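You operate a simulated robot arm through the tools that you are given. There is no shell and no other tool. Be economical: measure what you need, move in short steps, check, and stop when the job is done.

You run a simulated two-armed robot. Do the job below in one go: nothing can be reset, and whatever is moved stays where it is left.

JOB
Take the cart jug and put it on the supply table top. Take the pads box and leave it on the bottom deck of the cart. Take the cart cloth on the parts table top and put it away on the top deck of the cart. Do these in any order. Set down upright: cart jug, pads box.

Only the result counts: the job must be done as asked and must still hold three seconds after the hand-in. Knocking over, shifting, dropping, spilling or breaking anything else fails it. Flat cloth is picked up by pressing the open fingertips on it (5 to 10 N) and closing them slowly along it; thin cloth reads only 2 to 8 mm in the jaws.

ROBOT AND FRAMES
Two 7-joint arms with two-finger parallel grippers on one trunk, on a base that drives. Base frame: it is fixed to the floor where the robot stands at the start and does not move with it; the origin is under the middle of the robot, x ahead of it, y to its left, z up. Readings come in mm, degrees, newtons and seconds.
The left shoulder is at the start at [60, 189, 1178], the right one opposite. With the tool pointing down near the work surface each hand reaches from about 100 to 660 mm from the robot's upright axis, wherever it stands, measured 20 degrees to its own side. Places, roughly: bottom deck of the cart (57x24 cm) [480, -300, 180]; cart cloth [-1250, 1500, 750]; pads box [-250, 1500, 1000]; supply table top (154x24 cm) [420, -1720, 840]; top deck of the cart [500, -200, 900]. Payload 3.43 kg a hand.
Tool frame (each hand has its own): the origin (TCP) lies between the finger pads and is the grasp point; the fingertips stand 30 mm ahead of it; z points along the fingers, y is the line along which they close. Largest opening 94 mm; finger width 28, thickness 10; the body of the gripper, 50 by 96 mm, starts 55 mm behind the TCP.
Orientation is that of the tool frame in the base frame, as a unit quaternion [w, x, y, z]. With the fingers straight down and closing along the base's y, the tool's x points along the base's -x, its y along +y and its z along -z.

CONTROLS
- The arms move only by the tool apply_moves. It takes "left_steps", "right_steps" or both (then of equal length, played together; a hand with none holds still); each is one flat list of numbers, 7 for each row, row after row: the turn, a rotation vector about the tool's x, y, z in units of 180 degrees (1.0 is 180 degrees), then the shift along the tool's x, y, z in units of 400 mm (1.0 is 400 mm), then the opening, from 0 (shut) to 1 (fully open). In form: [rx, ry, rz, dx, dy, dz, claw, rx, ry, rz, dx, dy, dz, claw, ...]. A call has 1 to 12 rows; each row is the pose to reach, as a shift and turn from the pose commanded when the call began, along the tool's axes at that moment. A call with a number of a shift or a turn outside -1 to 1 is refused whole. Each row takes 0.2 s and may step no farther than 50 mm and 8.6 degrees from the row before; otherwise, or with a gripper value out of range, the whole call is refused. A pose out of reach is approached as far as the arm can. The call stops where the force on the tool passes 40 N (or 10 N more than at its start, if that is more) or the arm is blocked; 0.2 s more then pass. Each finger travels about 153 mm/s and halts on what it meets, pressing with about 34 N; the grip force reading is that of the motor and also rises with nothing between the fingers. The clock runs only during rows and for 0.2 s after the last one: add rows that repeat a pose to give the fingers time. It gives the time, the measured TCP pose, the force on the tool (base axes), the opening and the grip force at its end, in the units of the frame above (readings bear some noise), with the torque about the TCP (base axes, N m) and any sound that the robot's microphone picked up.
- Cameras (640 x 400 px; columns grow to the right, rows downward): "scene" is now at [1.9, -14, 1710.8]; the picture's right is [-0.24, -0.97, 0.00], its down [-0.87, 0.22, -0.44] and it looks along [0.42, -0.11, -0.90] (base axes); focal length 289 px, centre (320, 200). "left" rides on the left gripper at [76, -14, -102] in its tool frame; the picture's right is [0.18, 0.98, 0.00], its down [-0.75, 0.14, -0.64] and it looks along [-0.63, 0.12, 0.77] (tool axes); focal length 243 px, centre (320, 200). "right" rides on the right gripper at [76, 14, -102] in its tool frame; the picture's right is [-0.18, 0.98, 0.00], its down [-0.75, -0.14, -0.64] and it looks along [-0.63, -0.12, 0.77] (tool axes); focal length 243 px, centre (320, 200).
- camera(camera): a new picture of that camera. The clock stands still meanwhile.
- slide_trunk(by): slides the trunk up (or, below 0, down) by that many mm; the arms and the scene camera ride with it, the base frame stays. It gives what a move gives, with no picture.
- drive_base(legs): drives the robot by 1 to 6 legs, each [ahead, left, turn to the left] in mm, mm and degrees, along the robot's own axes; the way and the turn of a leg run together, so that a leg with both is an arc; at most 1500 mm and 180 degrees a leg. The arms and the cameras ride along, it lands a little off, and it stops where it bumps. It gives what a move gives.
- head_to(pan, tilt): turns the head with the scene camera to pan (to the left, within 86 degrees either way) and tilt (down, from -29 to 69), counted from straight ahead of the robot. It gives what a move gives.
- probe_pixels(camera, pixels): for up to 12 pixels [column, row] of the newest picture of that camera ("zoom" is the newest enlarged one), the place [x, y, z] in the base frame of the surface seen there, good to about 2 mm. The clock stands still meanwhile.
- close_up(camera, box): a new picture of the part [left, top, right, bottom] of that camera's present view, enlarged. The clock stands still meanwhile.
- sign_off(): hands the job in; it is judged then, once.

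Work in short steps. Measure before you move; look again where a grasp or a placing could have gone wrong, and mend it. You have 110 turns and 100 pictures in all, those below and enlarged ones among them. Open the grippers and draw the arms clear of the work before you hand the job in, unless the task says otherwise; then end with one line.

The tools are called after "Request:" as name(argument=value, ...) on one line, values as JSON. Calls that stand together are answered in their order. apply_moves: Moves the arms, as the interface text tells. Its arguments: {"type":"object","properties":{"left_steps":{"type":"array"},"right_steps":{"type":"array"}},"required":[]} The other tools are called the same way: slide_trunk (by) slides the trunk up or down; drive_base (legs) drives the base; head_to (pan, tilt) turns the head that bears the scene camera; camera (camera) takes a picture; probe_pixels (camera, pixels) gives the place of the surface under pixels of a picture; close_up (camera, box) takes an enlarged picture of a part of a camera's view; sign_off () hands the job in.

At the start:

```text
t: 0.0
left_tool_pos: [412.7, -22.8, 1129.9]
left_orientation: [0.0, 0.0, 1.0, 0.0]
left_ft_force: [0.9, -1.0, -0.6]
left_wrist_torque: [0.01, 0.03, -0.03]
left_width: 93.9
left_finger_force: 0.1
right_tool_pos: [285.0, -297.8, 1148.2]
right_orientation: [-0.001, 0.0, 1.0, -0.001]
right_ft_force: [0.2, 0.6, -0.6]
right_wrist_torque: [-0.01, -0.05, -0.03]
right_width: 94.2
right_finger_force: 0.0
trunk travel left (down, up): [-850.0, 140.0]
robot x, y, heading: [0.4, 0.9, 0.1]
head pan, tilt: [-14.1, 64.0]
```

scene: 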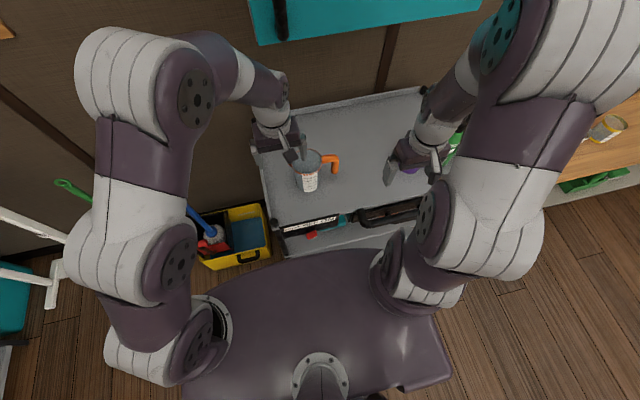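
right: 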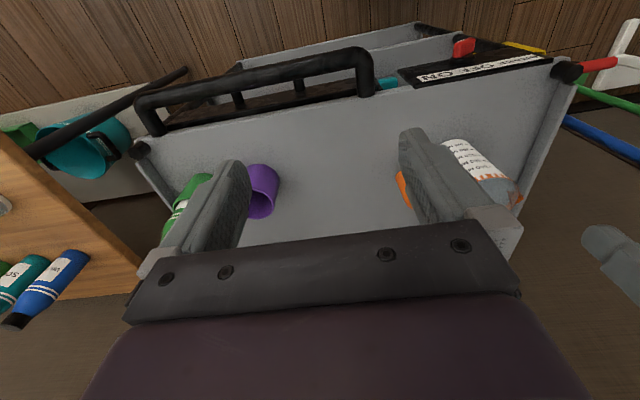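
left: 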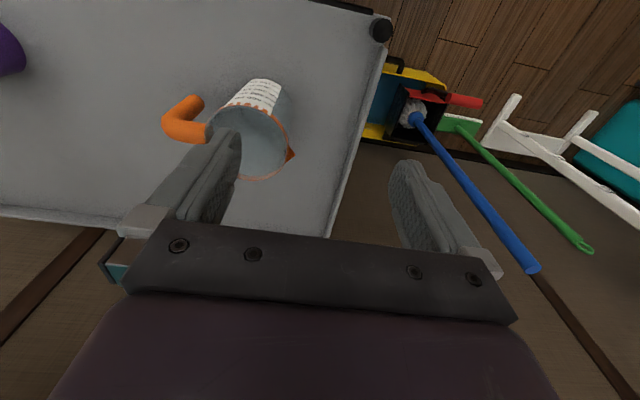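

The scene shows the cart ahead with a jug (orange handle) at about (308,175). I take an enlarged view and probe the cart and jug.

Request:
close_up(camera="scene", box=[220, 70, 480, 270])

Request:
probe_pixels(camera="scene", pixels=[[270, 130], [415, 92], [285, 222], [350, 120], [309, 182], [311, 158], [330, 160], [390, 215], [300, 240], [370, 240], [420, 170], [600, 130]])

```text
2.00 times, centred on (350, 170) of scene
```

zoom: 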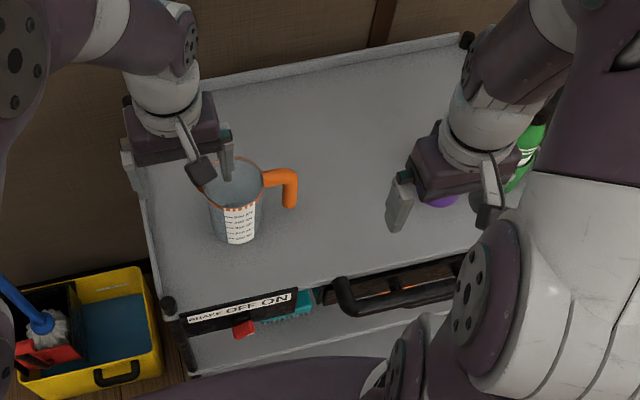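

```text
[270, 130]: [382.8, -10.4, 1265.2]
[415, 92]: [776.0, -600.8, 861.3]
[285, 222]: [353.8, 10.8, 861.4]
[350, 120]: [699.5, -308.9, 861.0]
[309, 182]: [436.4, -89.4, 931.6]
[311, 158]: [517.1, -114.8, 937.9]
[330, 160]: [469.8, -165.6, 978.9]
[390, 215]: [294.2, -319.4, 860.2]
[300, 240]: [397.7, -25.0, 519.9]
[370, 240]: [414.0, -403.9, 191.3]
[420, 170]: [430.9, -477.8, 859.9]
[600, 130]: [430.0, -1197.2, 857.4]
```

The jug stands at about (470,-100) on the deck z 861, and there's a brake plate on the cart. I look around with the head to see the tables.

Request:
close_up(camera="scene", box=[270, 130, 430, 250])

Request:
head_to(pan=-75, tilt=30)

Request:
camera(camera="scene")

Request:
head_to(pan=80, tilt=30)

Request:
camera(camera="scene")

```text
3.33 times, centred on (350, 190) of scene
```

zoom: 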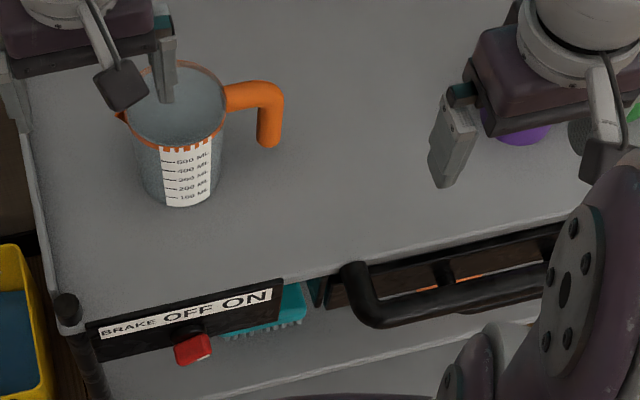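

```text
t: 1.3
left_tool_pos: [412.5, -22.1, 1129.5]
left_orientation: [-0.001, 0.0, 1.0, 0.0]
left_ft_force: [-0.6, -0.3, 0.3]
left_wrist_torque: [-0.02, 0.01, -0.01]
left_width: 93.7
left_finger_force: 0.1
right_tool_pos: [286.5, -298.7, 1146.9]
right_orientation: [0.0, 0.001, 1.0, 0.0]
right_ft_force: [-0.6, 0.2, -0.2]
right_wrist_torque: [-0.01, 0.01, 0.01]
right_width: 94.1
right_finger_force: 0.0
trunk travel left (down, up): [-850.0, 140.0]
robot x, y, heading: [1.4, 0.5, -0.2]
head pan, tilt: [-75.0, 30.0]
```

```text
94 pictures are left
```

scene: 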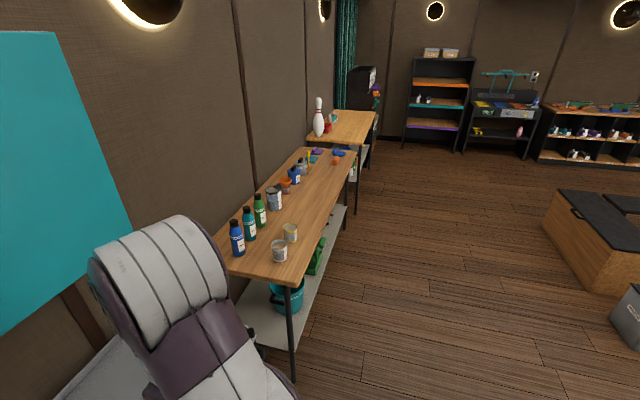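

```text
t: 3.7
left_tool_pos: [412.6, -22.7, 1131.3]
left_orientation: [-0.001, 0.0, 1.0, 0.0]
left_ft_force: [-0.1, -0.1, -0.1]
left_wrist_torque: [-0.03, -0.03, -0.03]
left_width: 94.2
left_finger_force: 0.1
right_tool_pos: [286.3, -297.9, 1147.9]
right_orientation: [-0.001, -0.001, 1.0, 0.0]
right_ft_force: [0.7, 0.4, 0.1]
right_wrist_torque: [0.0, 0.0, 0.01]
right_width: 93.9
right_finger_force: 0.0
trunk travel left (down, up): [-850.0, 140.0]
robot x, y, heading: [-0.3, -1.0, -0.1]
head pan, tilt: [80.0, 30.0]
```

```text
93 pictures are left
```

scene: 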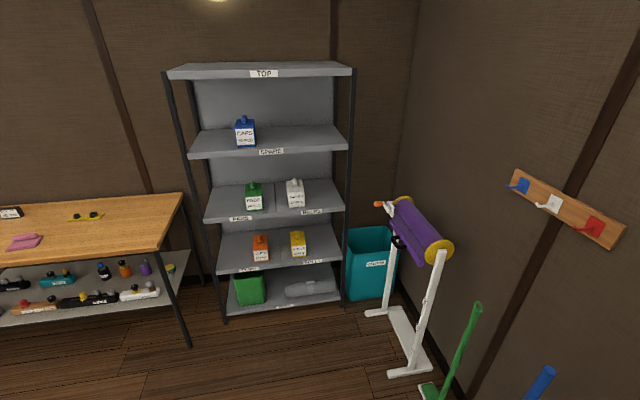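

The shelf holds several boxes with labels; I zoom on the shelf and the parts table to identify the pads box and the cloth.

Request:
close_up(camera="scene", box=[180, 100, 360, 310])

Request:
close_up(camera="scene", box=[200, 160, 350, 260])

Request:
probe_pixels(camera="scene", pixels=[[254, 200], [254, 208], [254, 185], [262, 205], [246, 208], [240, 218], [230, 210], [295, 195], [265, 185], [25, 242], [85, 216], [167, 245]])

```text
1.90 times, centred on (270, 205) of scene
```

zoom: 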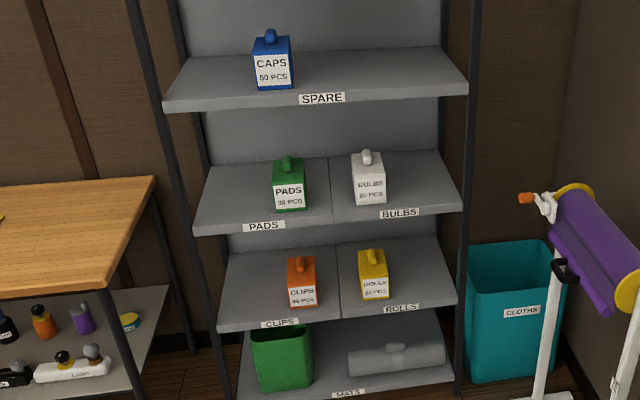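

```text
4.00 times, centred on (275, 210) of scene
```

zoom: 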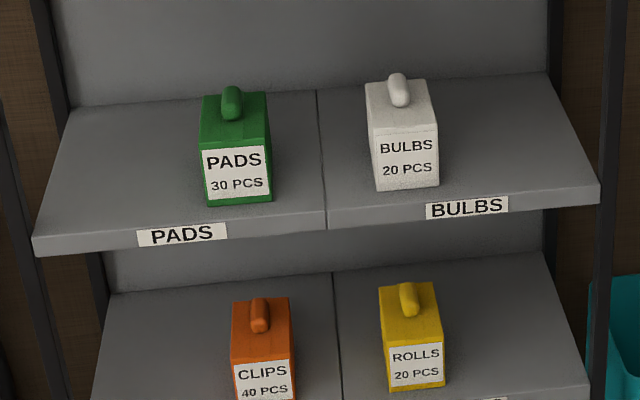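

```text
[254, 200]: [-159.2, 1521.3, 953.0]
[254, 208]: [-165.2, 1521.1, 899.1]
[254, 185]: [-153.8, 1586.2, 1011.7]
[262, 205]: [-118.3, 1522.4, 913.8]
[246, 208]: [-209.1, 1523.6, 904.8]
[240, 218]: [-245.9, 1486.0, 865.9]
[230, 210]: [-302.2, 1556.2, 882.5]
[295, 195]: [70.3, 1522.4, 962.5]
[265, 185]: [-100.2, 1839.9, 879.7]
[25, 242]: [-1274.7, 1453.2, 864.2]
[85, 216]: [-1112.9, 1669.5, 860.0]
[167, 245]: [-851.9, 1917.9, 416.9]
```

Pads box (green) is at about (-160,1570), shelf z≈880. Now the jug: I zoom with the left hand camera and measure its rim and handle.

Request:
close_up(camera="left", box=[140, 60, 320, 200])

Request:
head_to(pan=-14, tilt=55)

Request:
close_up(camera="scene", box=[240, 160, 400, 280])

```text
2.86 times, centred on (230, 130) of left
```

zoom: 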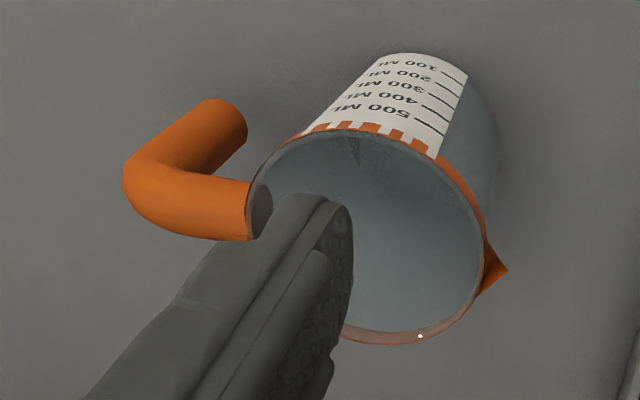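

```text
t: 5.4
left_tool_pos: [412.4, -23.3, 1129.9]
left_orientation: [0.0, 0.0, 1.0, 0.0]
left_ft_force: [0.1, -0.1, 0.3]
left_wrist_torque: [0.0, 0.03, -0.01]
left_width: 93.9
left_finger_force: 0.0
right_tool_pos: [286.2, -297.5, 1147.6]
right_orientation: [-0.001, 0.0, 1.0, 0.0]
right_ft_force: [0.4, 1.0, -0.3]
right_wrist_torque: [-0.02, 0.0, -0.02]
right_width: 94.0
right_finger_force: 0.1
trunk travel left (down, up): [-850.0, 140.0]
robot x, y, heading: [0.2, -1.4, 0.2]
head pan, tilt: [-14.0, 55.0]
```

```text
3.33 times, centred on (320, 220) of scene
```

zoom: 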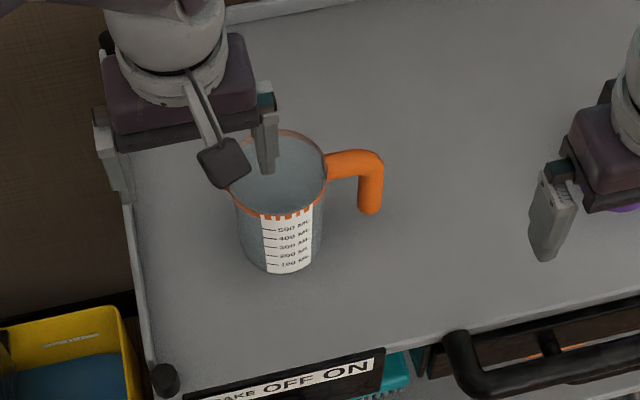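

I probe the jug's rim, inside and handle in the enlarged picture.

Request:
probe_pixels(camera="zoom", pixels=[[280, 220], [325, 182], [231, 196], [290, 134], [280, 190], [300, 170], [335, 163], [365, 160], [376, 170], [370, 205], [282, 268], [310, 145]])

Request:
close_up(camera="scene", box=[280, 180, 350, 230])

```text
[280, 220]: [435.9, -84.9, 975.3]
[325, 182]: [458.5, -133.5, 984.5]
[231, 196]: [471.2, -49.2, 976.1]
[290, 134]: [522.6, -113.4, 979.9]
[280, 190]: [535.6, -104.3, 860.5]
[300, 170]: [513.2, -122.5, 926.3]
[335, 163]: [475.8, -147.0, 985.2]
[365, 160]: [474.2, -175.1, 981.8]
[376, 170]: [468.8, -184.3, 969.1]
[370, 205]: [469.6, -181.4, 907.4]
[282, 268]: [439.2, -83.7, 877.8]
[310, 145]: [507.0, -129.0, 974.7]
```

```text
8.00 times, centred on (315, 205) of scene
```

zoom: 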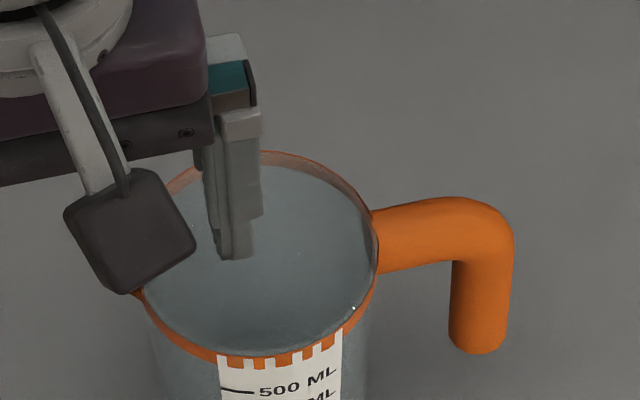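

The jug looks ~88 mm wide, rim z≈980, centre near (479,-98); too wide for a safe diameter grip, so I'll pinch its near wall at the rim with the right hand. First I draw the left hand back and turn the right gripper by 90° (closing along x).

Request:
apply_moves(left_steps=[0, 0, 0, 0.05, 0.1, 0, 1, 0, 0, 0, 0.1, 0.2, 0, 1, 0, 0, 0, 0.15, 0.3, 0, 1, 0, 0, 0, 0.2, 0.4, 0, 1, 0, 0, 0, 0.25, 0.5, 0, 1, 0, 0, 0, 0.3, 0.6, 0, 1, 0, 0, 0, 0.3, 0.6, 0, 1, 0, 0, 0, 0.3, 0.6, 0, 1, 0, 0, 0, 0.3, 0.6, 0, 1, 0, 0, 0, 0.3, 0.6, 0, 1, 0, 0, 0, 0.3, 0.6, 0, 1, 0, 0, 0, 0.3, 0.6, 0, 1], right_steps=[0, 0, -0.042, 0, 0, 0, 1, 0, 0, -0.084, 0, 0, 0, 1, 0, 0, -0.126, 0, 0, 0, 1, 0, 0, -0.168, 0, 0, 0, 1, 0, 0, -0.21, -0.05, 0.05, 0.02, 1, 0, 0, -0.252, -0.1, 0.1, 0.04, 1, 0, 0, -0.294, -0.15, 0.17, 0.06, 1, 0, 0, -0.336, -0.2, 0.24, 0.08, 1, 0, 0, -0.378, -0.25, 0.31, 0.1, 1, 0, 0, -0.42, -0.3, 0.38, 0.12, 1, 0, 0, -0.462, -0.35, 0.45, 0.14, 1, 0, 0, -0.5, -0.38, 0.5, 0.15, 1])

Request:
camera(camera="right")

Request:
camera(camera="scene")

```text
t: 8.0
left_tool_pos: [292.3, 219.2, 1130.6]
left_orientation: [0.0, 0.0, 1.0, 0.0]
left_ft_force: [-0.1, -0.5, -0.7]
left_wrist_torque: [0.02, 0.0, 0.0]
left_width: 94.0
left_finger_force: 0.0
right_tool_pos: [438.1, -96.0, 1087.6]
right_orientation: [0.0, 0.708, -0.706, 0.0]
right_ft_force: [0.2, 1.1, 1.1]
right_wrist_torque: [-0.02, 0.02, 0.02]
right_width: 93.9
right_finger_force: 0.0
trunk travel left (down, up): [-850.0, 140.0]
robot x, y, heading: [-3.1, 3.6, -0.2]
head pan, tilt: [-14.0, 55.0]
```

```text
87 pictures are left
```

right: 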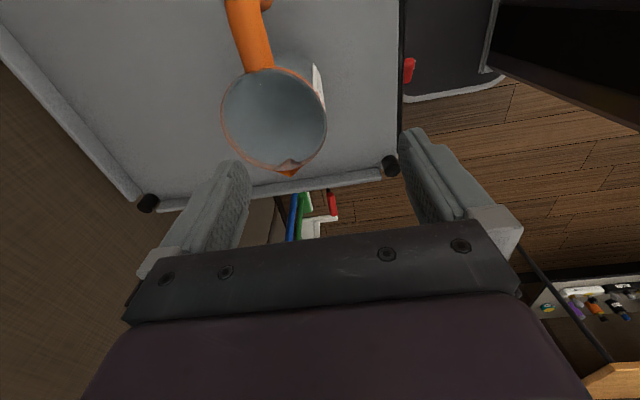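

```text
86 pictures are left
```

scene: 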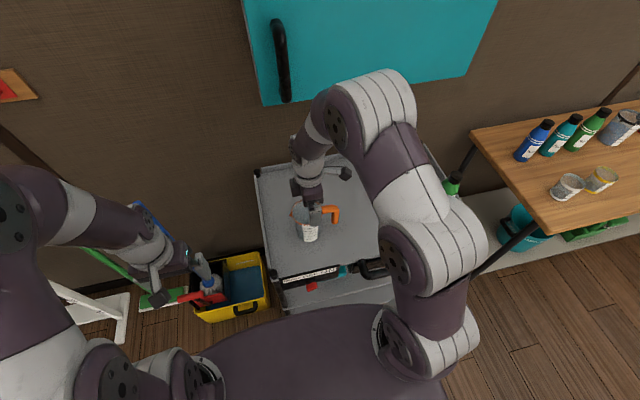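

The right camera shows the rim at about (275,120). I zoom in and probe the rim.

Request:
close_up(camera="right", box=[200, 40, 350, 190])

Request:
probe_pixels(camera="right", pixels=[[326, 125], [321, 150], [222, 118], [226, 92], [300, 172], [310, 163], [324, 105], [312, 85], [234, 145], [252, 163], [270, 120], [275, 150]])

```text
2.67 times, centred on (275, 115) of right
```

zoom: 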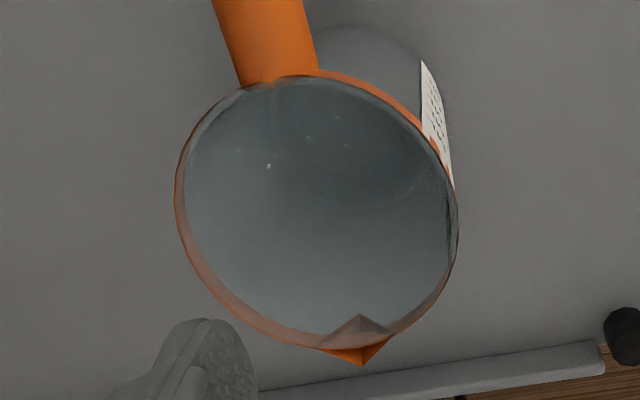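

```text
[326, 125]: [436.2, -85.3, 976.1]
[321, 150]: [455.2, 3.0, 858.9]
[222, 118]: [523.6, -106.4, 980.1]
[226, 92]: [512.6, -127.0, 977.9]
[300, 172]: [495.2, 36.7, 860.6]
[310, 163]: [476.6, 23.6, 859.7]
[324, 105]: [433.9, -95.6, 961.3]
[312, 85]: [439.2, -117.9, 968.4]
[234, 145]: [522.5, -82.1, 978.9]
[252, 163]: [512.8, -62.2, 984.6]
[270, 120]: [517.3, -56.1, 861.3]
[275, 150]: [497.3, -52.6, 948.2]
```

The jug's circle is centred ≈(480,-96), outer radius ≈45, maybe with water near the brim. I lower the half-open fingers astride the near wall (x≈437), tips about 40 mm below the rim.

Request:
apply_moves(right_steps=[0, 0, 0, 0, 0.0025, 0.05, 0.55, 0, 0, 0, 0, 0.0025, 0.1, 0.5, 0, 0, 0, 0, 0.0025, 0.15, 0.5, 0, 0, 0, 0, 0.0025, 0.19, 0.5, 0, 0, 0, 0, 0.0025, 0.22, 0.5, 0, 0, 0, 0, 0.0025, 0.245, 0.5, 0, 0, 0, 0, 0.0025, 0.265, 0.5, 0, 0, 0, 0, 0.0025, 0.28, 0.5, 0, 0, 0, 0, 0.0025, 0.29, 0.5])

Request:
camera(camera="right")

Request:
close_up(camera="scene", box=[260, 170, 360, 250])

```text
t: 10.0
left_tool_pos: [291.9, 218.4, 1130.9]
left_orientation: [0.001, 0.0, 1.0, 0.0]
left_ft_force: [-0.7, -0.7, -0.8]
left_wrist_torque: [0.01, 0.01, 0.0]
left_width: 94.3
left_finger_force: 0.0
right_tool_pos: [435.7, -98.5, 972.9]
right_orientation: [0.0, -0.707, 0.707, 0.0]
right_ft_force: [0.6, 0.4, 0.6]
right_wrist_torque: [0.01, 0.0, 0.04]
right_width: 47.0
right_finger_force: 0.0
trunk travel left (down, up): [-850.0, 140.0]
robot x, y, heading: [-2.6, 4.7, 0.1]
head pan, tilt: [-14.0, 55.0]
```

```text
84 pictures are left
```

right: 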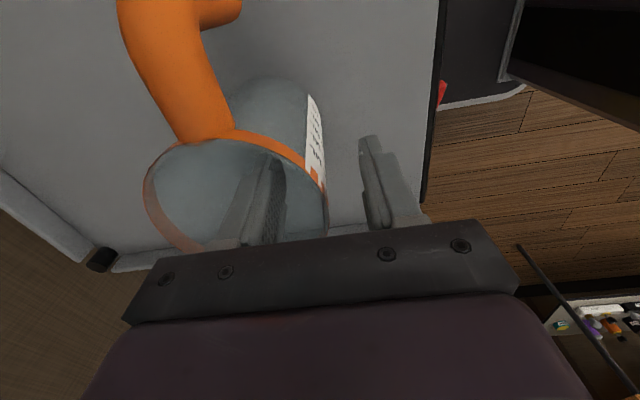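

```text
5.00 times, centred on (310, 210) of scene
```

zoom: 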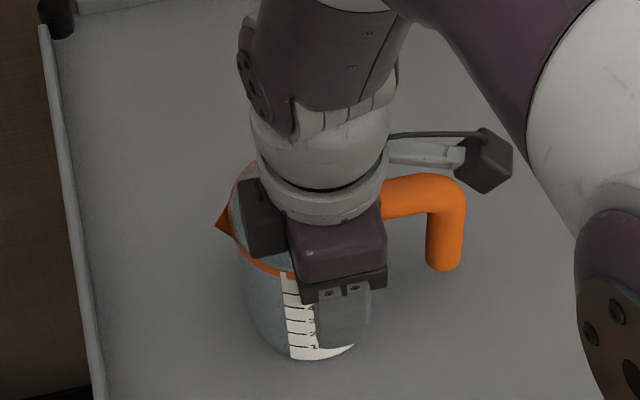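

The inner finger is inside the jug (260,200) and the outer one outside (375,180). I close on the wall gently.

Request:
apply_moves(right_steps=[0, 0, 0, 0, 0, 0, 0.4, 0, 0, 0, 0, 0, 0, 0.3, 0, 0, 0, 0, 0, 0, 0.2, 0, 0, 0, 0, 0, 0, 0.12, 0, 0, 0, 0, 0, 0, 0.06, 0, 0, 0, 0, 0, 0, 0.02, 0, 0, 0, 0, 0, 0, 0, 0, 0, 0, 0, 0, 0, 0])

```text
t: 11.8
left_tool_pos: [291.7, 217.9, 1131.4]
left_orientation: [0.0, 0.0, 1.0, 0.0]
left_ft_force: [-0.7, 0.1, 0.2]
left_wrist_torque: [0.01, 0.04, -0.01]
left_width: 94.0
left_finger_force: 0.0
right_tool_pos: [436.1, -97.3, 971.2]
right_orientation: [0.001, -0.707, 0.708, -0.001]
right_ft_force: [1.6, -0.7, 5.7]
right_wrist_torque: [-0.3, -0.49, -0.01]
right_width: 9.3
right_finger_force: 33.5
trunk travel left (down, up): [-850.0, 140.0]
robot x, y, heading: [0.6, -0.5, -0.2]
head pan, tilt: [-14.0, 55.0]
```

Held (width 9.3, 33 N). I lift slowly by 30 mm and check.

Request:
apply_moves(right_steps=[0, 0, 0, 0, 0, -0.01, 0, 0, 0, 0, 0, 0, -0.025, 0, 0, 0, 0, 0, 0, -0.045, 0, 0, 0, 0, 0, 0, -0.065, 0, 0, 0, 0, 0, 0, -0.075, 0, 0, 0, 0, 0, 0, -0.075, 0])

Request:
close_up(camera="scene", box=[260, 170, 360, 250])

Request:
camera(camera="right")

```text
t: 13.2
left_tool_pos: [293.1, 218.3, 1130.6]
left_orientation: [-0.001, 0.0, 1.0, 0.0]
left_ft_force: [0.1, -0.7, -0.7]
left_wrist_torque: [0.02, 0.03, -0.01]
left_width: 93.9
left_finger_force: 0.0
right_tool_pos: [437.4, -97.1, 1002.9]
right_orientation: [0.0, -0.707, 0.707, 0.001]
right_ft_force: [-0.9, 0.5, -0.3]
right_wrist_torque: [0.05, 0.03, -0.01]
right_width: 9.1
right_finger_force: 33.7
trunk travel left (down, up): [-850.0, 140.0]
robot x, y, heading: [0.6, 1.3, 0.1]
head pan, tilt: [-14.0, 55.0]
```

```text
5.00 times, centred on (310, 210) of scene
```

zoom: 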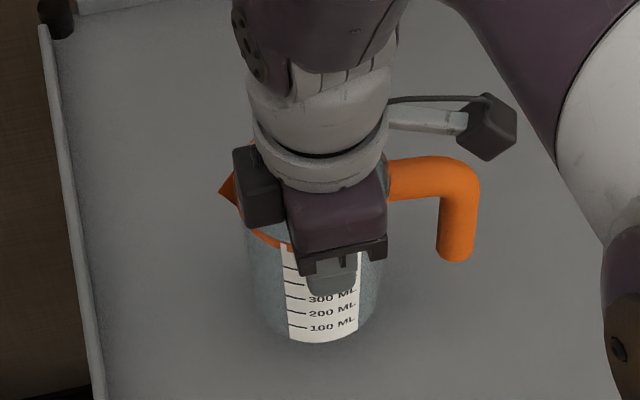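

```text
81 pictures are left
```

right: 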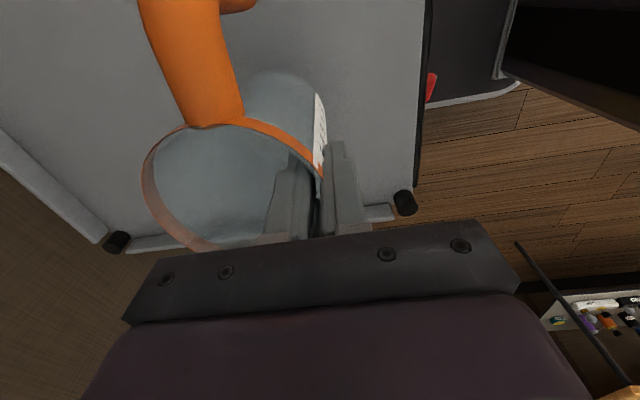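

The jug hangs upright from the hand. I raise it 120 mm more and pull it back 60 mm, and look at the supply table.

Request:
apply_moves(right_steps=[0, 0, 0, 0, 0, -0.03, 0, 0, 0, 0, 0, 0, -0.07, 0, 0, 0, 0, 0, 0, -0.12, 0, 0, 0, 0, 0, 0.01, -0.17, 0, 0, 0, 0, 0, 0.04, -0.22, 0, 0, 0, 0, 0, 0.08, -0.26, 0, 0, 0, 0, 0, 0.11, -0.28, 0, 0, 0, 0, 0, 0.14, -0.3, 0, 0, 0, 0, 0, 0.15, -0.3, 0])

Request:
head_to(pan=-65, tilt=40)

Request:
camera(camera="scene")

Request:
probe_pixels(camera="scene", pixels=[[230, 215], [320, 150], [320, 170], [330, 190], [300, 130], [280, 240], [345, 110], [380, 60], [260, 190], [360, 130], [240, 260], [320, 230]])

```text
t: 15.2
left_tool_pos: [291.2, 217.6, 1131.7]
left_orientation: [0.0, -0.001, 1.0, 0.0]
left_ft_force: [-0.3, -0.6, 0.8]
left_wrist_torque: [0.03, -0.01, 0.0]
left_width: 93.9
left_finger_force: 0.1
right_tool_pos: [376.7, -97.5, 1121.6]
right_orientation: [0.001, 0.708, -0.706, -0.001]
right_ft_force: [0.0, -0.4, -1.4]
right_wrist_torque: [0.07, 0.05, 0.01]
right_width: 9.0
right_finger_force: 34.4
trunk travel left (down, up): [-850.0, 140.0]
robot x, y, heading: [-0.6, 1.9, -0.1]
head pan, tilt: [-14.0, 55.0]
```

```text
t: 16.4
left_tool_pos: [292.2, 217.9, 1130.8]
left_orientation: [0.0, 0.001, 1.0, 0.0]
left_ft_force: [0.7, 0.1, -0.7]
left_wrist_torque: [-0.03, 0.05, -0.03]
left_width: 94.0
left_finger_force: 0.1
right_tool_pos: [376.9, -98.4, 1123.9]
right_orientation: [0.0, 0.707, -0.707, 0.0]
right_ft_force: [-0.4, -0.3, -0.9]
right_wrist_torque: [0.04, 0.0, 0.02]
right_width: 9.0
right_finger_force: 33.8
trunk travel left (down, up): [-850.0, 140.0]
robot x, y, heading: [-0.8, 0.4, -0.2]
head pan, tilt: [-65.0, 40.0]
```

```text
80 pictures are left
```

scene: 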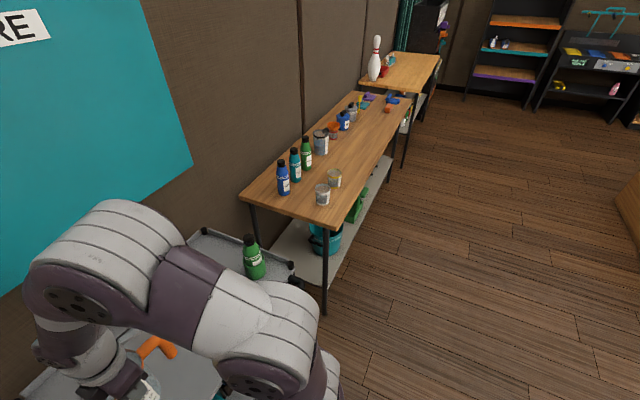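

```text
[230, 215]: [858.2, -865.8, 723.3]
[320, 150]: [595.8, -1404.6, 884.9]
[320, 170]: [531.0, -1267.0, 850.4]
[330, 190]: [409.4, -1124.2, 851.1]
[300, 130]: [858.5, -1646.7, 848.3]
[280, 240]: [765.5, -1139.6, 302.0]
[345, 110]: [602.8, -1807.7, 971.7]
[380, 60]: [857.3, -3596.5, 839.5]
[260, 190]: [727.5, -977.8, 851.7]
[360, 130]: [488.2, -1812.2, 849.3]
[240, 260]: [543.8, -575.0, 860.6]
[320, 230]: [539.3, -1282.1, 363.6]
```

The supply table's top is z≈850 with its front strip free around y≈-1600 (pixel ~(355,150)). I back off a little and drive right with the jug.

Request:
drive_base(legs=[[-120, 0, 0], [0, -1480, 0]])

Request:
head_to(pan=-15, tilt=45)

Request:
camera(camera="scene")

```text
t: 24.6
left_tool_pos: [168.3, -1261.5, 1130.6]
left_orientation: [0.0, 0.003, 1.0, 0.0]
left_ft_force: [0.1, 0.9, -0.3]
left_wrist_torque: [-0.03, 0.01, -0.07]
left_width: 93.8
left_finger_force: 0.0
right_tool_pos: [251.3, -1578.2, 1121.9]
right_orientation: [0.0, -0.706, 0.709, -0.001]
right_ft_force: [-0.2, -0.6, -2.0]
right_wrist_torque: [0.06, 0.07, 0.02]
right_width: 8.9
right_finger_force: 33.8
trunk travel left (down, up): [-850.0, 140.0]
robot x, y, heading: [-127.3, -1475.9, -0.5]
head pan, tilt: [-65.0, 40.0]
```

```text
t: 25.7
left_tool_pos: [168.0, -1261.4, 1130.9]
left_orientation: [0.0, 0.002, 1.0, -0.001]
left_ft_force: [-0.2, -0.5, 0.1]
left_wrist_torque: [0.0, 0.04, 0.0]
left_width: 93.9
left_finger_force: 0.1
right_tool_pos: [251.0, -1578.1, 1122.7]
right_orientation: [-0.001, -0.705, 0.709, 0.0]
right_ft_force: [1.2, -0.8, -1.3]
right_wrist_torque: [0.03, 0.01, 0.01]
right_width: 9.1
right_finger_force: 33.9
trunk travel left (down, up): [-850.0, 140.0]
robot x, y, heading: [-125.2, -1480.2, -0.4]
head pan, tilt: [-15.0, 45.0]
```

```text
79 pictures are left
```

scene: 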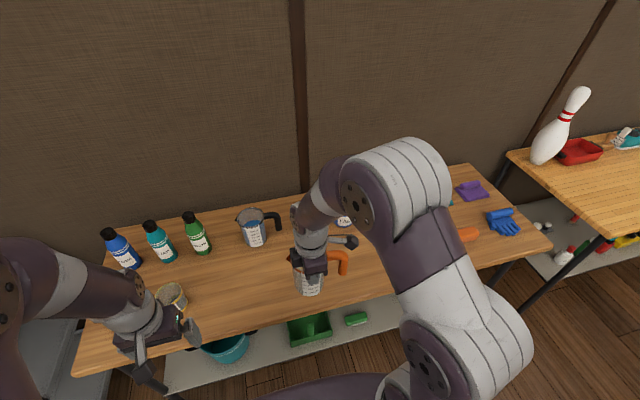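

I probe the table edge, the free area and the items near the intended place.

Request:
probe_pixels(camera="scene", pixels=[[260, 305], [280, 325], [240, 290], [350, 290], [345, 300], [252, 240], [280, 225], [335, 250], [375, 285], [260, 275], [400, 270], [225, 310]])

Request:
close_up(camera="scene", box=[200, 190, 420, 350])

```text
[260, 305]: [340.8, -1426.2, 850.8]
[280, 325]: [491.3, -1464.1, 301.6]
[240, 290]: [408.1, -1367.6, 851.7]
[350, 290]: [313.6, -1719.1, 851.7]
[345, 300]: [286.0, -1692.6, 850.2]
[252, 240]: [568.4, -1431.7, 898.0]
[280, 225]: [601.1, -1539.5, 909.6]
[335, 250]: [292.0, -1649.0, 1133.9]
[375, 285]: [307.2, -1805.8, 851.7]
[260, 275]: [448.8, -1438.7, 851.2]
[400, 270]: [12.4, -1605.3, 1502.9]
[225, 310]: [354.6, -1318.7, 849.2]
```

```text
2.50 times, centred on (310, 270) of scene
```

zoom: 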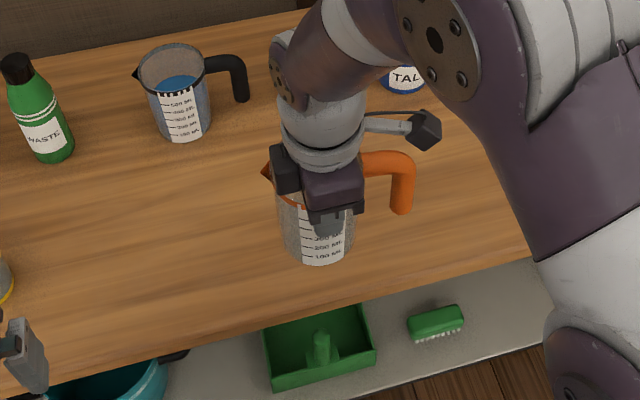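

Free table area at about (430,-1580). I extend the jug there and lower it to a few mm above the top (TCP z≈970).

Request:
apply_moves(right_steps=[0, 0, 0, 0, -0.05, 0, 0, 0, 0, 0, 0, -0.12, 0, 0, 0, 0, 0, 0, -0.2, 0.02, 0, 0, 0, 0, 0, -0.28, 0.06, 0, 0, 0, 0, 0, -0.33, 0.11, 0, 0, 0, 0, 0, -0.34, 0.17, 0, 0, 0, 0, 0, -0.34, 0.23, 0, 0, 0, 0, 0, -0.34, 0.28, 0, 0, 0, 0, 0, -0.34, 0.32, 0, 0, 0, 0, 0, -0.34, 0.35, 0, 0, 0, 0, 0, -0.34, 0.37, 0, 0, 0, 0, 0, -0.34, 0.375, 0])

Request:
close_up(camera="scene", box=[200, 190, 420, 350])

```text
t: 28.3
left_tool_pos: [167.5, -1263.7, 1130.9]
left_orientation: [0.0, 0.003, 1.0, 0.0]
left_ft_force: [0.4, 0.1, 0.4]
left_wrist_torque: [0.0, 0.01, 0.04]
left_width: 94.0
left_finger_force: 0.0
right_tool_pos: [385.3, -1579.4, 972.4]
right_orientation: [0.0, -0.706, 0.709, 0.0]
right_ft_force: [0.6, 0.2, -1.4]
right_wrist_torque: [0.05, 0.02, -0.04]
right_width: 8.6
right_finger_force: 33.8
trunk travel left (down, up): [-850.0, 140.0]
robot x, y, heading: [-123.3, -1480.0, -0.4]
head pan, tilt: [-15.0, 45.0]
```

```text
2.50 times, centred on (310, 270) of scene
```

zoom: 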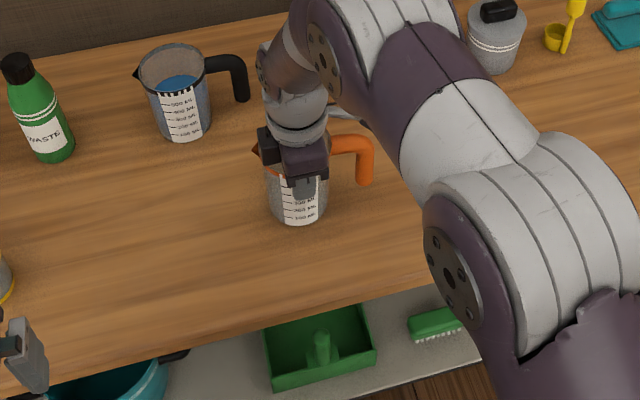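

The jug hovers ~10 mm over free table top. I lower it the last bit in small steps.

Request:
apply_moves(right_steps=[0, 0, 0, 0, 0, 0.008, 0, 0, 0, 0, 0, 0, 0.015, 0, 0, 0, 0, 0, 0, 0.021, 0, 0, 0, 0, 0, 0, 0.026, 0, 0, 0, 0, 0, 0, 0.028, 0])

```text
t: 29.5
left_tool_pos: [166.1, -1262.4, 1132.5]
left_orientation: [0.001, 0.003, 1.0, 0.0]
left_ft_force: [-0.5, -0.7, -0.2]
left_wrist_torque: [0.0, -0.01, 0.0]
left_width: 94.0
left_finger_force: 0.0
right_tool_pos: [386.5, -1579.6, 963.2]
right_orientation: [0.001, -0.705, 0.709, -0.001]
right_ft_force: [-4.9, 1.7, 18.0]
right_wrist_torque: [-0.41, -0.42, -0.09]
right_width: 8.9
right_finger_force: 33.6
trunk travel left (down, up): [-850.0, 140.0]
robot x, y, heading: [-125.4, -1476.4, -0.3]
head pan, tilt: [-15.0, 45.0]
```

Contact (18 N up). I open gently to half, and then rise straight up.

Request:
apply_moves(right_steps=[0, 0, 0, 0, 0, -0.003, 0.05, 0, 0, 0, 0, 0, -0.003, 0.15, 0, 0, 0, 0, 0, -0.003, 0.3, 0, 0, 0, 0, 0, -0.003, 0.45, 0, 0, 0, 0, 0, -0.003, 0.45, 0, 0, 0, 0, 0, -0.05, 0.45, 0, 0, 0, 0, 0, -0.12, 0.45, 0, 0, 0, 0, 0, -0.22, 0.45, 0, 0, 0, 0, 0, -0.32, 0.45, 0, 0, 0, 0, 0, -0.4, 0.45])

Request:
camera(camera="right")

Request:
camera(camera="scene")

```text
t: 31.7
left_tool_pos: [167.4, -1263.0, 1131.1]
left_orientation: [-0.001, 0.003, 1.0, 0.0]
left_ft_force: [0.9, -0.6, -0.1]
left_wrist_torque: [-0.03, -0.01, 0.0]
left_width: 93.9
left_finger_force: 0.1
right_tool_pos: [386.0, -1579.1, 1121.8]
right_orientation: [0.0, -0.705, 0.709, 0.0]
right_ft_force: [-1.0, 0.5, 0.6]
right_wrist_torque: [-0.03, 0.02, -0.01]
right_width: 42.7
right_finger_force: 0.1
trunk travel left (down, up): [-850.0, 140.0]
robot x, y, heading: [-125.2, -1481.8, -0.5]
head pan, tilt: [-15.0, 45.0]
```

```text
76 pictures are left
```

right: 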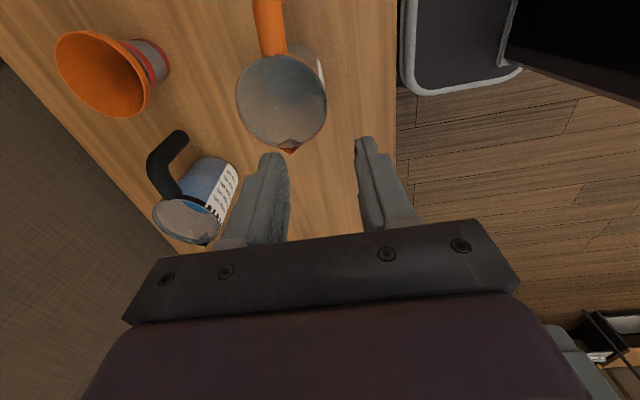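

```text
75 pictures are left
```

scene: 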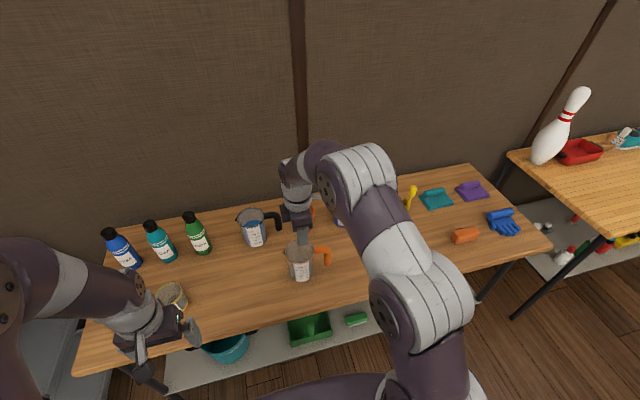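

The jug stands upright at (430,-1580). I retract the right hand, then drive back and over to the shelf side and turn left.

Request:
apply_moves(right_steps=[0, 0, 0, 0, 0.1, 0, 0.6, 0, 0, 0.04, 0, 0.2, 0, 0.8, 0, 0, 0.08, 0, 0.3, 0, 1, 0, 0, 0.12, 0, 0.4, 0, 1, 0, 0, 0.165, 0, 0.45, 0, 1, 0, 0, 0.21, 0, 0.45, 0, 1, 0, 0, 0.255, 0, 0.45, 0, 1, 0, 0, 0.3, 0, 0.45, 0, 1, 0, 0, 0.345, 0, 0.45, 0, 1, 0, 0, 0.39, 0, 0.45, 0, 1, 0, 0, 0.435, 0, 0.45, 0, 1, 0, 0, 0.48, 0, 0.45, 0, 1])

Request:
drive_base(legs=[[-400, 0, 0], [0, 1500, 0], [0, 600, 0], [0, 0, 90]])

Request:
head_to(pan=-20, tilt=35)

Request:
camera(camera="scene")

```text
t: 34.3
left_tool_pos: [167.8, -1262.2, 1130.6]
left_orientation: [0.0, 0.002, 1.0, 0.0]
left_ft_force: [-0.8, -0.4, -0.2]
left_wrist_torque: [0.0, 0.0, -0.01]
left_width: 93.9
left_finger_force: 0.0
right_tool_pos: [206.8, -1578.2, 1120.2]
right_orientation: [0.001, -0.026, 1.0, 0.0]
right_ft_force: [-0.4, 0.1, -0.2]
right_wrist_torque: [0.04, -0.01, -0.03]
right_width: 94.2
right_finger_force: 0.0
trunk travel left (down, up): [-850.0, 140.0]
robot x, y, heading: [-122.5, -1478.2, -0.1]
head pan, tilt: [-15.0, 45.0]
```

```text
t: 50.7
left_tool_pos: [-710.3, 913.3, 1131.1]
left_orientation: [0.0, -0.703, 0.711, 0.0]
left_ft_force: [0.4, 0.3, 0.4]
left_wrist_torque: [-0.01, -0.03, -0.01]
left_width: 94.0
left_finger_force: 0.1
right_tool_pos: [-393.5, 950.1, 1121.2]
right_orientation: [0.0, 0.726, -0.688, -0.001]
right_ft_force: [-0.3, 0.1, -0.7]
right_wrist_torque: [0.03, 0.0, 0.0]
right_width: 93.8
right_finger_force: 0.0
trunk travel left (down, up): [-850.0, 140.0]
robot x, y, heading: [-495.6, 621.5, 89.3]
head pan, tilt: [-15.0, 45.0]
```

```text
t: 51.4
left_tool_pos: [-711.2, 913.2, 1130.8]
left_orientation: [0.001, -0.704, 0.711, 0.0]
left_ft_force: [-0.2, 0.7, -0.2]
left_wrist_torque: [-0.01, 0.0, -0.01]
left_width: 94.1
left_finger_force: 0.0
right_tool_pos: [-393.7, 950.1, 1121.9]
right_orientation: [0.0, 0.727, -0.687, 0.0]
right_ft_force: [0.5, -0.1, -0.2]
right_wrist_torque: [-0.01, -0.03, 0.02]
right_width: 93.9
right_finger_force: 0.1
trunk travel left (down, up): [-850.0, 140.0]
robot x, y, heading: [-494.8, 622.3, 89.6]
head pan, tilt: [-20.0, 35.0]
```

```text
74 pictures are left
```

scene: 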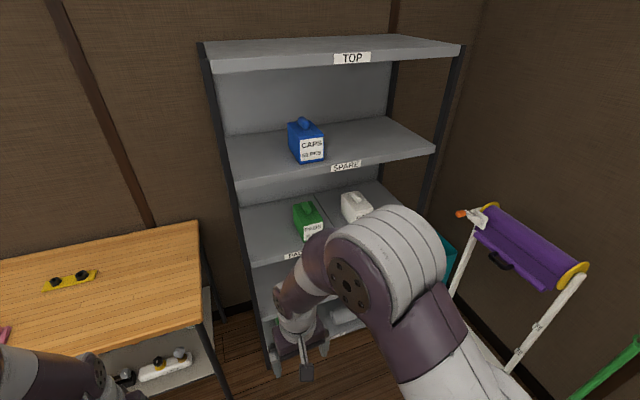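

I probe the pads box and the shelves around it.

Request:
close_up(camera="scene", box=[230, 130, 400, 260])

Request:
probe_pixels(camera="scene", pixels=[[304, 222], [312, 216], [307, 206], [294, 207], [321, 214], [297, 226], [243, 187], [430, 155], [330, 169], [260, 265], [285, 250], [300, 186]])

```text
3.08 times, centred on (315, 195) of scene
```

zoom: 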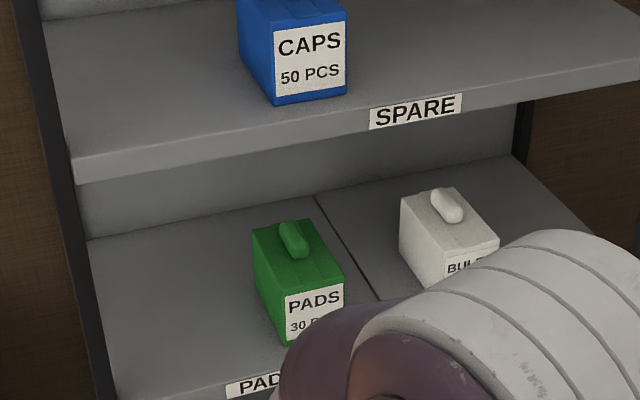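

```text
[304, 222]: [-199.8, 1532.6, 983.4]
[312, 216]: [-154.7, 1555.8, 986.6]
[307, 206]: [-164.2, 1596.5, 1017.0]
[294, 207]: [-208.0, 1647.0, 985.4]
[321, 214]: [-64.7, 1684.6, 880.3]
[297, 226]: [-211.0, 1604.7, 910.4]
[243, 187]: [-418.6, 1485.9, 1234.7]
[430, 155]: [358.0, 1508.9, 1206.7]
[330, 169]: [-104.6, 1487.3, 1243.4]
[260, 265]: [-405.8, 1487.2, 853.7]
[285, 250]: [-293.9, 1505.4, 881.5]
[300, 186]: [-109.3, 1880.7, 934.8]
```

Box: x -211…-118, y 1522…~1650, top z 986, handle on top to z 1017 at x≈-163. I measure the handle exactly and pitch the right tool to horizontal, as I'll grip the handle from the front.

Request:
probe_pixels(camera="zoom", pixels=[[285, 224], [293, 238], [302, 252], [280, 232], [290, 250], [306, 242], [270, 235], [300, 262], [255, 230], [310, 222], [343, 268], [262, 255]])

Request:
apply_moves(right_steps=[0, -0.042, 0, -0.05, 0, 0.02, 1, 0, -0.084, 0, -0.1, 0, 0.04, 1, 0, -0.126, 0, -0.15, 0, 0.06, 1, 0, -0.168, 0, -0.2, 0, 0.08, 1, 0, -0.21, 0, -0.25, 0, 0.1, 1, 0, -0.252, 0, -0.3, 0, 0.12, 1, 0, -0.294, 0, -0.3, 0, 0.14, 1, 0, -0.336, 0, -0.3, 0, 0.16, 1, 0, -0.378, 0, -0.3, 0, 0.18, 1, 0, -0.42, 0, -0.3, 0, 0.2, 1, 0, -0.462, 0, -0.3, 0, 0.22, 1, 0, -0.5, 0, -0.3, 0, 0.24, 1])

Request:
camera(camera="right")

```text
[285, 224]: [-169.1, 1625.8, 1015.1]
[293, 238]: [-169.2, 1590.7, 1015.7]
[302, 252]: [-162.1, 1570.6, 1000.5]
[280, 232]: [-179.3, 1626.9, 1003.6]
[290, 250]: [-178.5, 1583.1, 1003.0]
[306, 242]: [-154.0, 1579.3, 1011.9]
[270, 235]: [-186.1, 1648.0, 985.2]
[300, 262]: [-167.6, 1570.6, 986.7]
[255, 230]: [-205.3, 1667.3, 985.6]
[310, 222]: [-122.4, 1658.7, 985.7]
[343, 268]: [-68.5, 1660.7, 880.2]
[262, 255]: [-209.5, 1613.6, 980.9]
```

```text
t: 54.0
left_tool_pos: [-710.7, 913.9, 1130.8]
left_orientation: [-0.001, -0.704, 0.711, 0.0]
left_ft_force: [0.7, 0.9, 0.1]
left_wrist_torque: [0.0, 0.0, -0.01]
left_width: 94.1
left_finger_force: 0.0
right_tool_pos: [-435.5, 1234.2, 1093.6]
right_orientation: [-0.478, 0.522, -0.494, -0.505]
right_ft_force: [-0.4, 0.3, -0.3]
right_wrist_torque: [0.0, 0.03, -0.01]
right_width: 94.2
right_finger_force: 0.1
right hand out of reach, approached as far as the arm can: row 4, 5, 8, 9, 10, 11, 12
trunk travel left (down, up): [-850.0, 140.0]
robot x, y, heading: [-492.5, 618.4, 89.5]
head pan, tilt: [-20.0, 35.0]
```

```text
72 pictures are left
```

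right: 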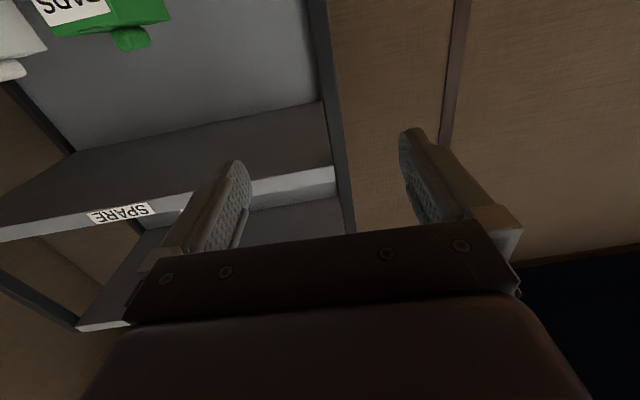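

The arm got to a horizontal tool but with the position off (reach limits). I issue a hold row to see what the commanded pose is.

Request:
apply_moves(right_steps=[0, 0, 0, 0, 0, 0, 1])

Request:
camera(camera="scene")

```text
t: 54.4
left_tool_pos: [-710.0, 912.3, 1130.9]
left_orientation: [0.0, -0.704, 0.711, 0.0]
left_ft_force: [0.6, 0.6, 0.5]
left_wrist_torque: [-0.04, -0.02, -0.04]
left_width: 94.0
left_finger_force: 0.1
right_tool_pos: [-434.8, 1232.3, 1095.4]
right_orientation: [-0.478, 0.522, -0.494, -0.505]
right_ft_force: [-0.6, 0.4, 1.1]
right_wrist_torque: [0.0, 0.01, 0.01]
right_width: 94.1
right_finger_force: 0.0
trunk travel left (down, up): [-850.0, 140.0]
robot x, y, heading: [-498.1, 615.6, 89.7]
head pan, tilt: [-20.0, 35.0]
```

```text
71 pictures are left
```

scene: 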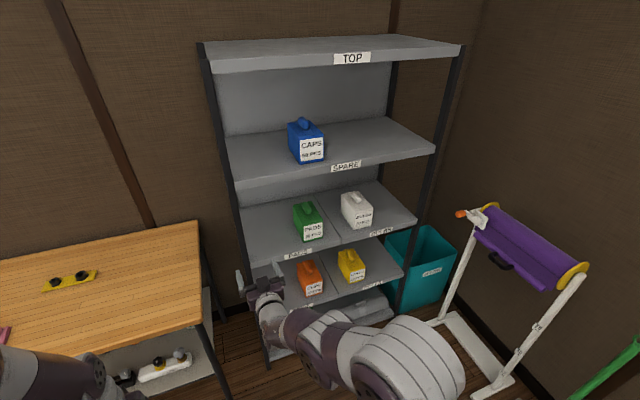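

The commanded pose equals the reached one. I shift the hand right 130 mm, down 90 mm, and fix the 3° yaw, watching reach.

Request:
apply_moves(right_steps=[0.003, 0, 0, 0.03, -0.055, -0.01, 1, 0.006, 0, 0, 0.07, -0.11, -0.025, 1, 0.009, 0, 0, 0.11, -0.165, -0.04, 1, 0.012, 0, 0, 0.15, -0.22, -0.05, 1, 0.015, 0, 0, 0.19, -0.275, -0.065, 1, 0.018, 0, 0, 0.225, -0.325, -0.075, 1, 0.018, 0, 0, 0.225, -0.325, -0.075, 1])

```text
t: 56.0
left_tool_pos: [-710.3, 912.5, 1129.9]
left_orientation: [0.0, -0.703, 0.711, -0.001]
left_ft_force: [0.6, 0.1, 0.5]
left_wrist_torque: [0.04, 0.02, -0.04]
left_width: 94.0
left_finger_force: 0.1
right_tool_pos: [-384.8, 1245.4, 1036.8]
right_orientation: [0.501, -0.499, 0.504, 0.495]
right_ft_force: [0.8, 0.1, 0.1]
right_wrist_torque: [0.0, -0.04, -0.01]
right_width: 93.8
right_finger_force: 0.1
right hand out of reach, approached as far as the arm can: row 1, 2, 3, 4, 5, 6, 7
trunk travel left (down, up): [-850.0, 140.0]
robot x, y, heading: [-499.2, 618.6, 89.3]
head pan, tilt: [-20.0, 35.0]
```

The arm struggles at this height; I raise the trunk 140 mm so that the forearm can lie level, then lower the hand relative to it.

Request:
slide_trunk(by=140)

Request:
apply_moves(right_steps=[0, 0, 0, 0.07, -0.05, -0.03, 1, 0, 0, 0, 0.14, -0.1, -0.06, 1, 0, 0, 0, 0.21, -0.15, -0.09, 1, 0, 0, 0, 0.28, -0.2, -0.12, 1, 0, 0, 0, 0.35, -0.2, -0.13, 1, 0, 0, 0, 0.42, -0.2, -0.13, 1, 0, 0, 0, 0.42, -0.2, -0.13, 1])

Request:
camera(camera="scene")

```text
t: 57.7
left_tool_pos: [-710.4, 913.3, 1270.4]
left_orientation: [-0.001, -0.703, 0.711, 0.0]
left_ft_force: [0.0, -0.5, -0.3]
left_wrist_torque: [0.0, 0.03, 0.0]
left_width: 94.1
left_finger_force: 0.1
right_tool_pos: [-385.7, 1246.3, 1176.4]
right_orientation: [0.501, -0.499, 0.505, 0.495]
right_ft_force: [-0.7, -0.2, 0.4]
right_wrist_torque: [-0.02, 0.01, 0.0]
right_width: 93.9
right_finger_force: 0.2
trunk travel left (down, up): [-990.0, 0.0]
robot x, y, heading: [-495.1, 616.2, 89.4]
head pan, tilt: [-20.0, 35.0]
```

```text
t: 59.3
left_tool_pos: [-710.6, 912.2, 1271.4]
left_orientation: [0.001, -0.703, 0.711, 0.001]
left_ft_force: [0.0, -0.1, 0.3]
left_wrist_torque: [0.0, -0.03, -0.01]
left_width: 94.2
left_finger_force: 0.1
right_tool_pos: [-363.8, 1270.1, 997.3]
right_orientation: [0.5, -0.484, 0.525, 0.49]
right_ft_force: [0.0, -0.1, 0.8]
right_wrist_torque: [-0.01, -0.03, -0.02]
right_width: 93.8
right_finger_force: 0.0
right hand out of reach, approached as far as the arm can: row 1, 2, 3, 4, 5, 6, 7
trunk travel left (down, up): [-990.0, 0.0]
robot x, y, heading: [-494.8, 617.8, 89.4]
head pan, tilt: [-20.0, 35.0]
```

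```text
70 pictures are left
```

scene: 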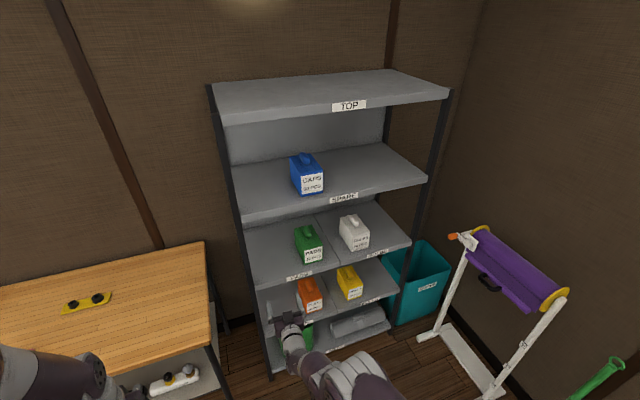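

The hand is level at (-364,1270,997), at its near limit there; so I'll use the base for the approach. I turn 2.5° left, go sideways ~225 mm and ahead 180 mm, ending in front of the box.

Request:
drive_base(legs=[[0, 0, 2.7], [0, -226, 0], [170, 0, 0]])

Request:
camera(camera="right")

Request:
camera(camera="scene")

```text
t: 62.5
left_tool_pos: [-501.9, 1078.9, 1271.0]
left_orientation: [-0.002, 0.719, -0.695, -0.001]
left_ft_force: [-0.7, 0.2, 0.1]
left_wrist_torque: [0.03, -0.03, -0.01]
left_width: 93.9
left_finger_force: 0.1
right_tool_pos: [-172.0, 1451.9, 999.6]
right_orientation: [0.49, -0.495, 0.513, 0.501]
right_ft_force: [0.4, -0.2, -0.9]
right_wrist_torque: [0.0, 0.0, -0.02]
right_width: 94.0
right_finger_force: 0.0
trunk travel left (down, up): [-990.0, 0.0]
robot x, y, heading: [-273.2, 796.6, 91.9]
head pan, tilt: [-20.0, 35.0]
```

```text
69 pictures are left
```

right: 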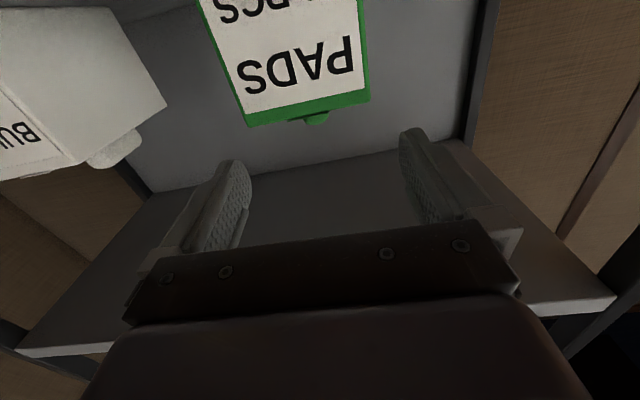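

```text
68 pictures are left
```

scene: 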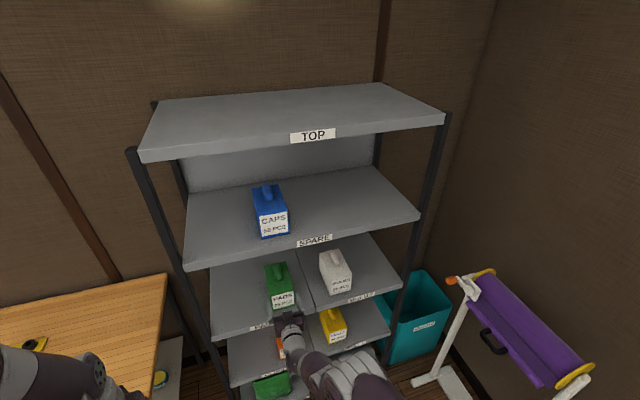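

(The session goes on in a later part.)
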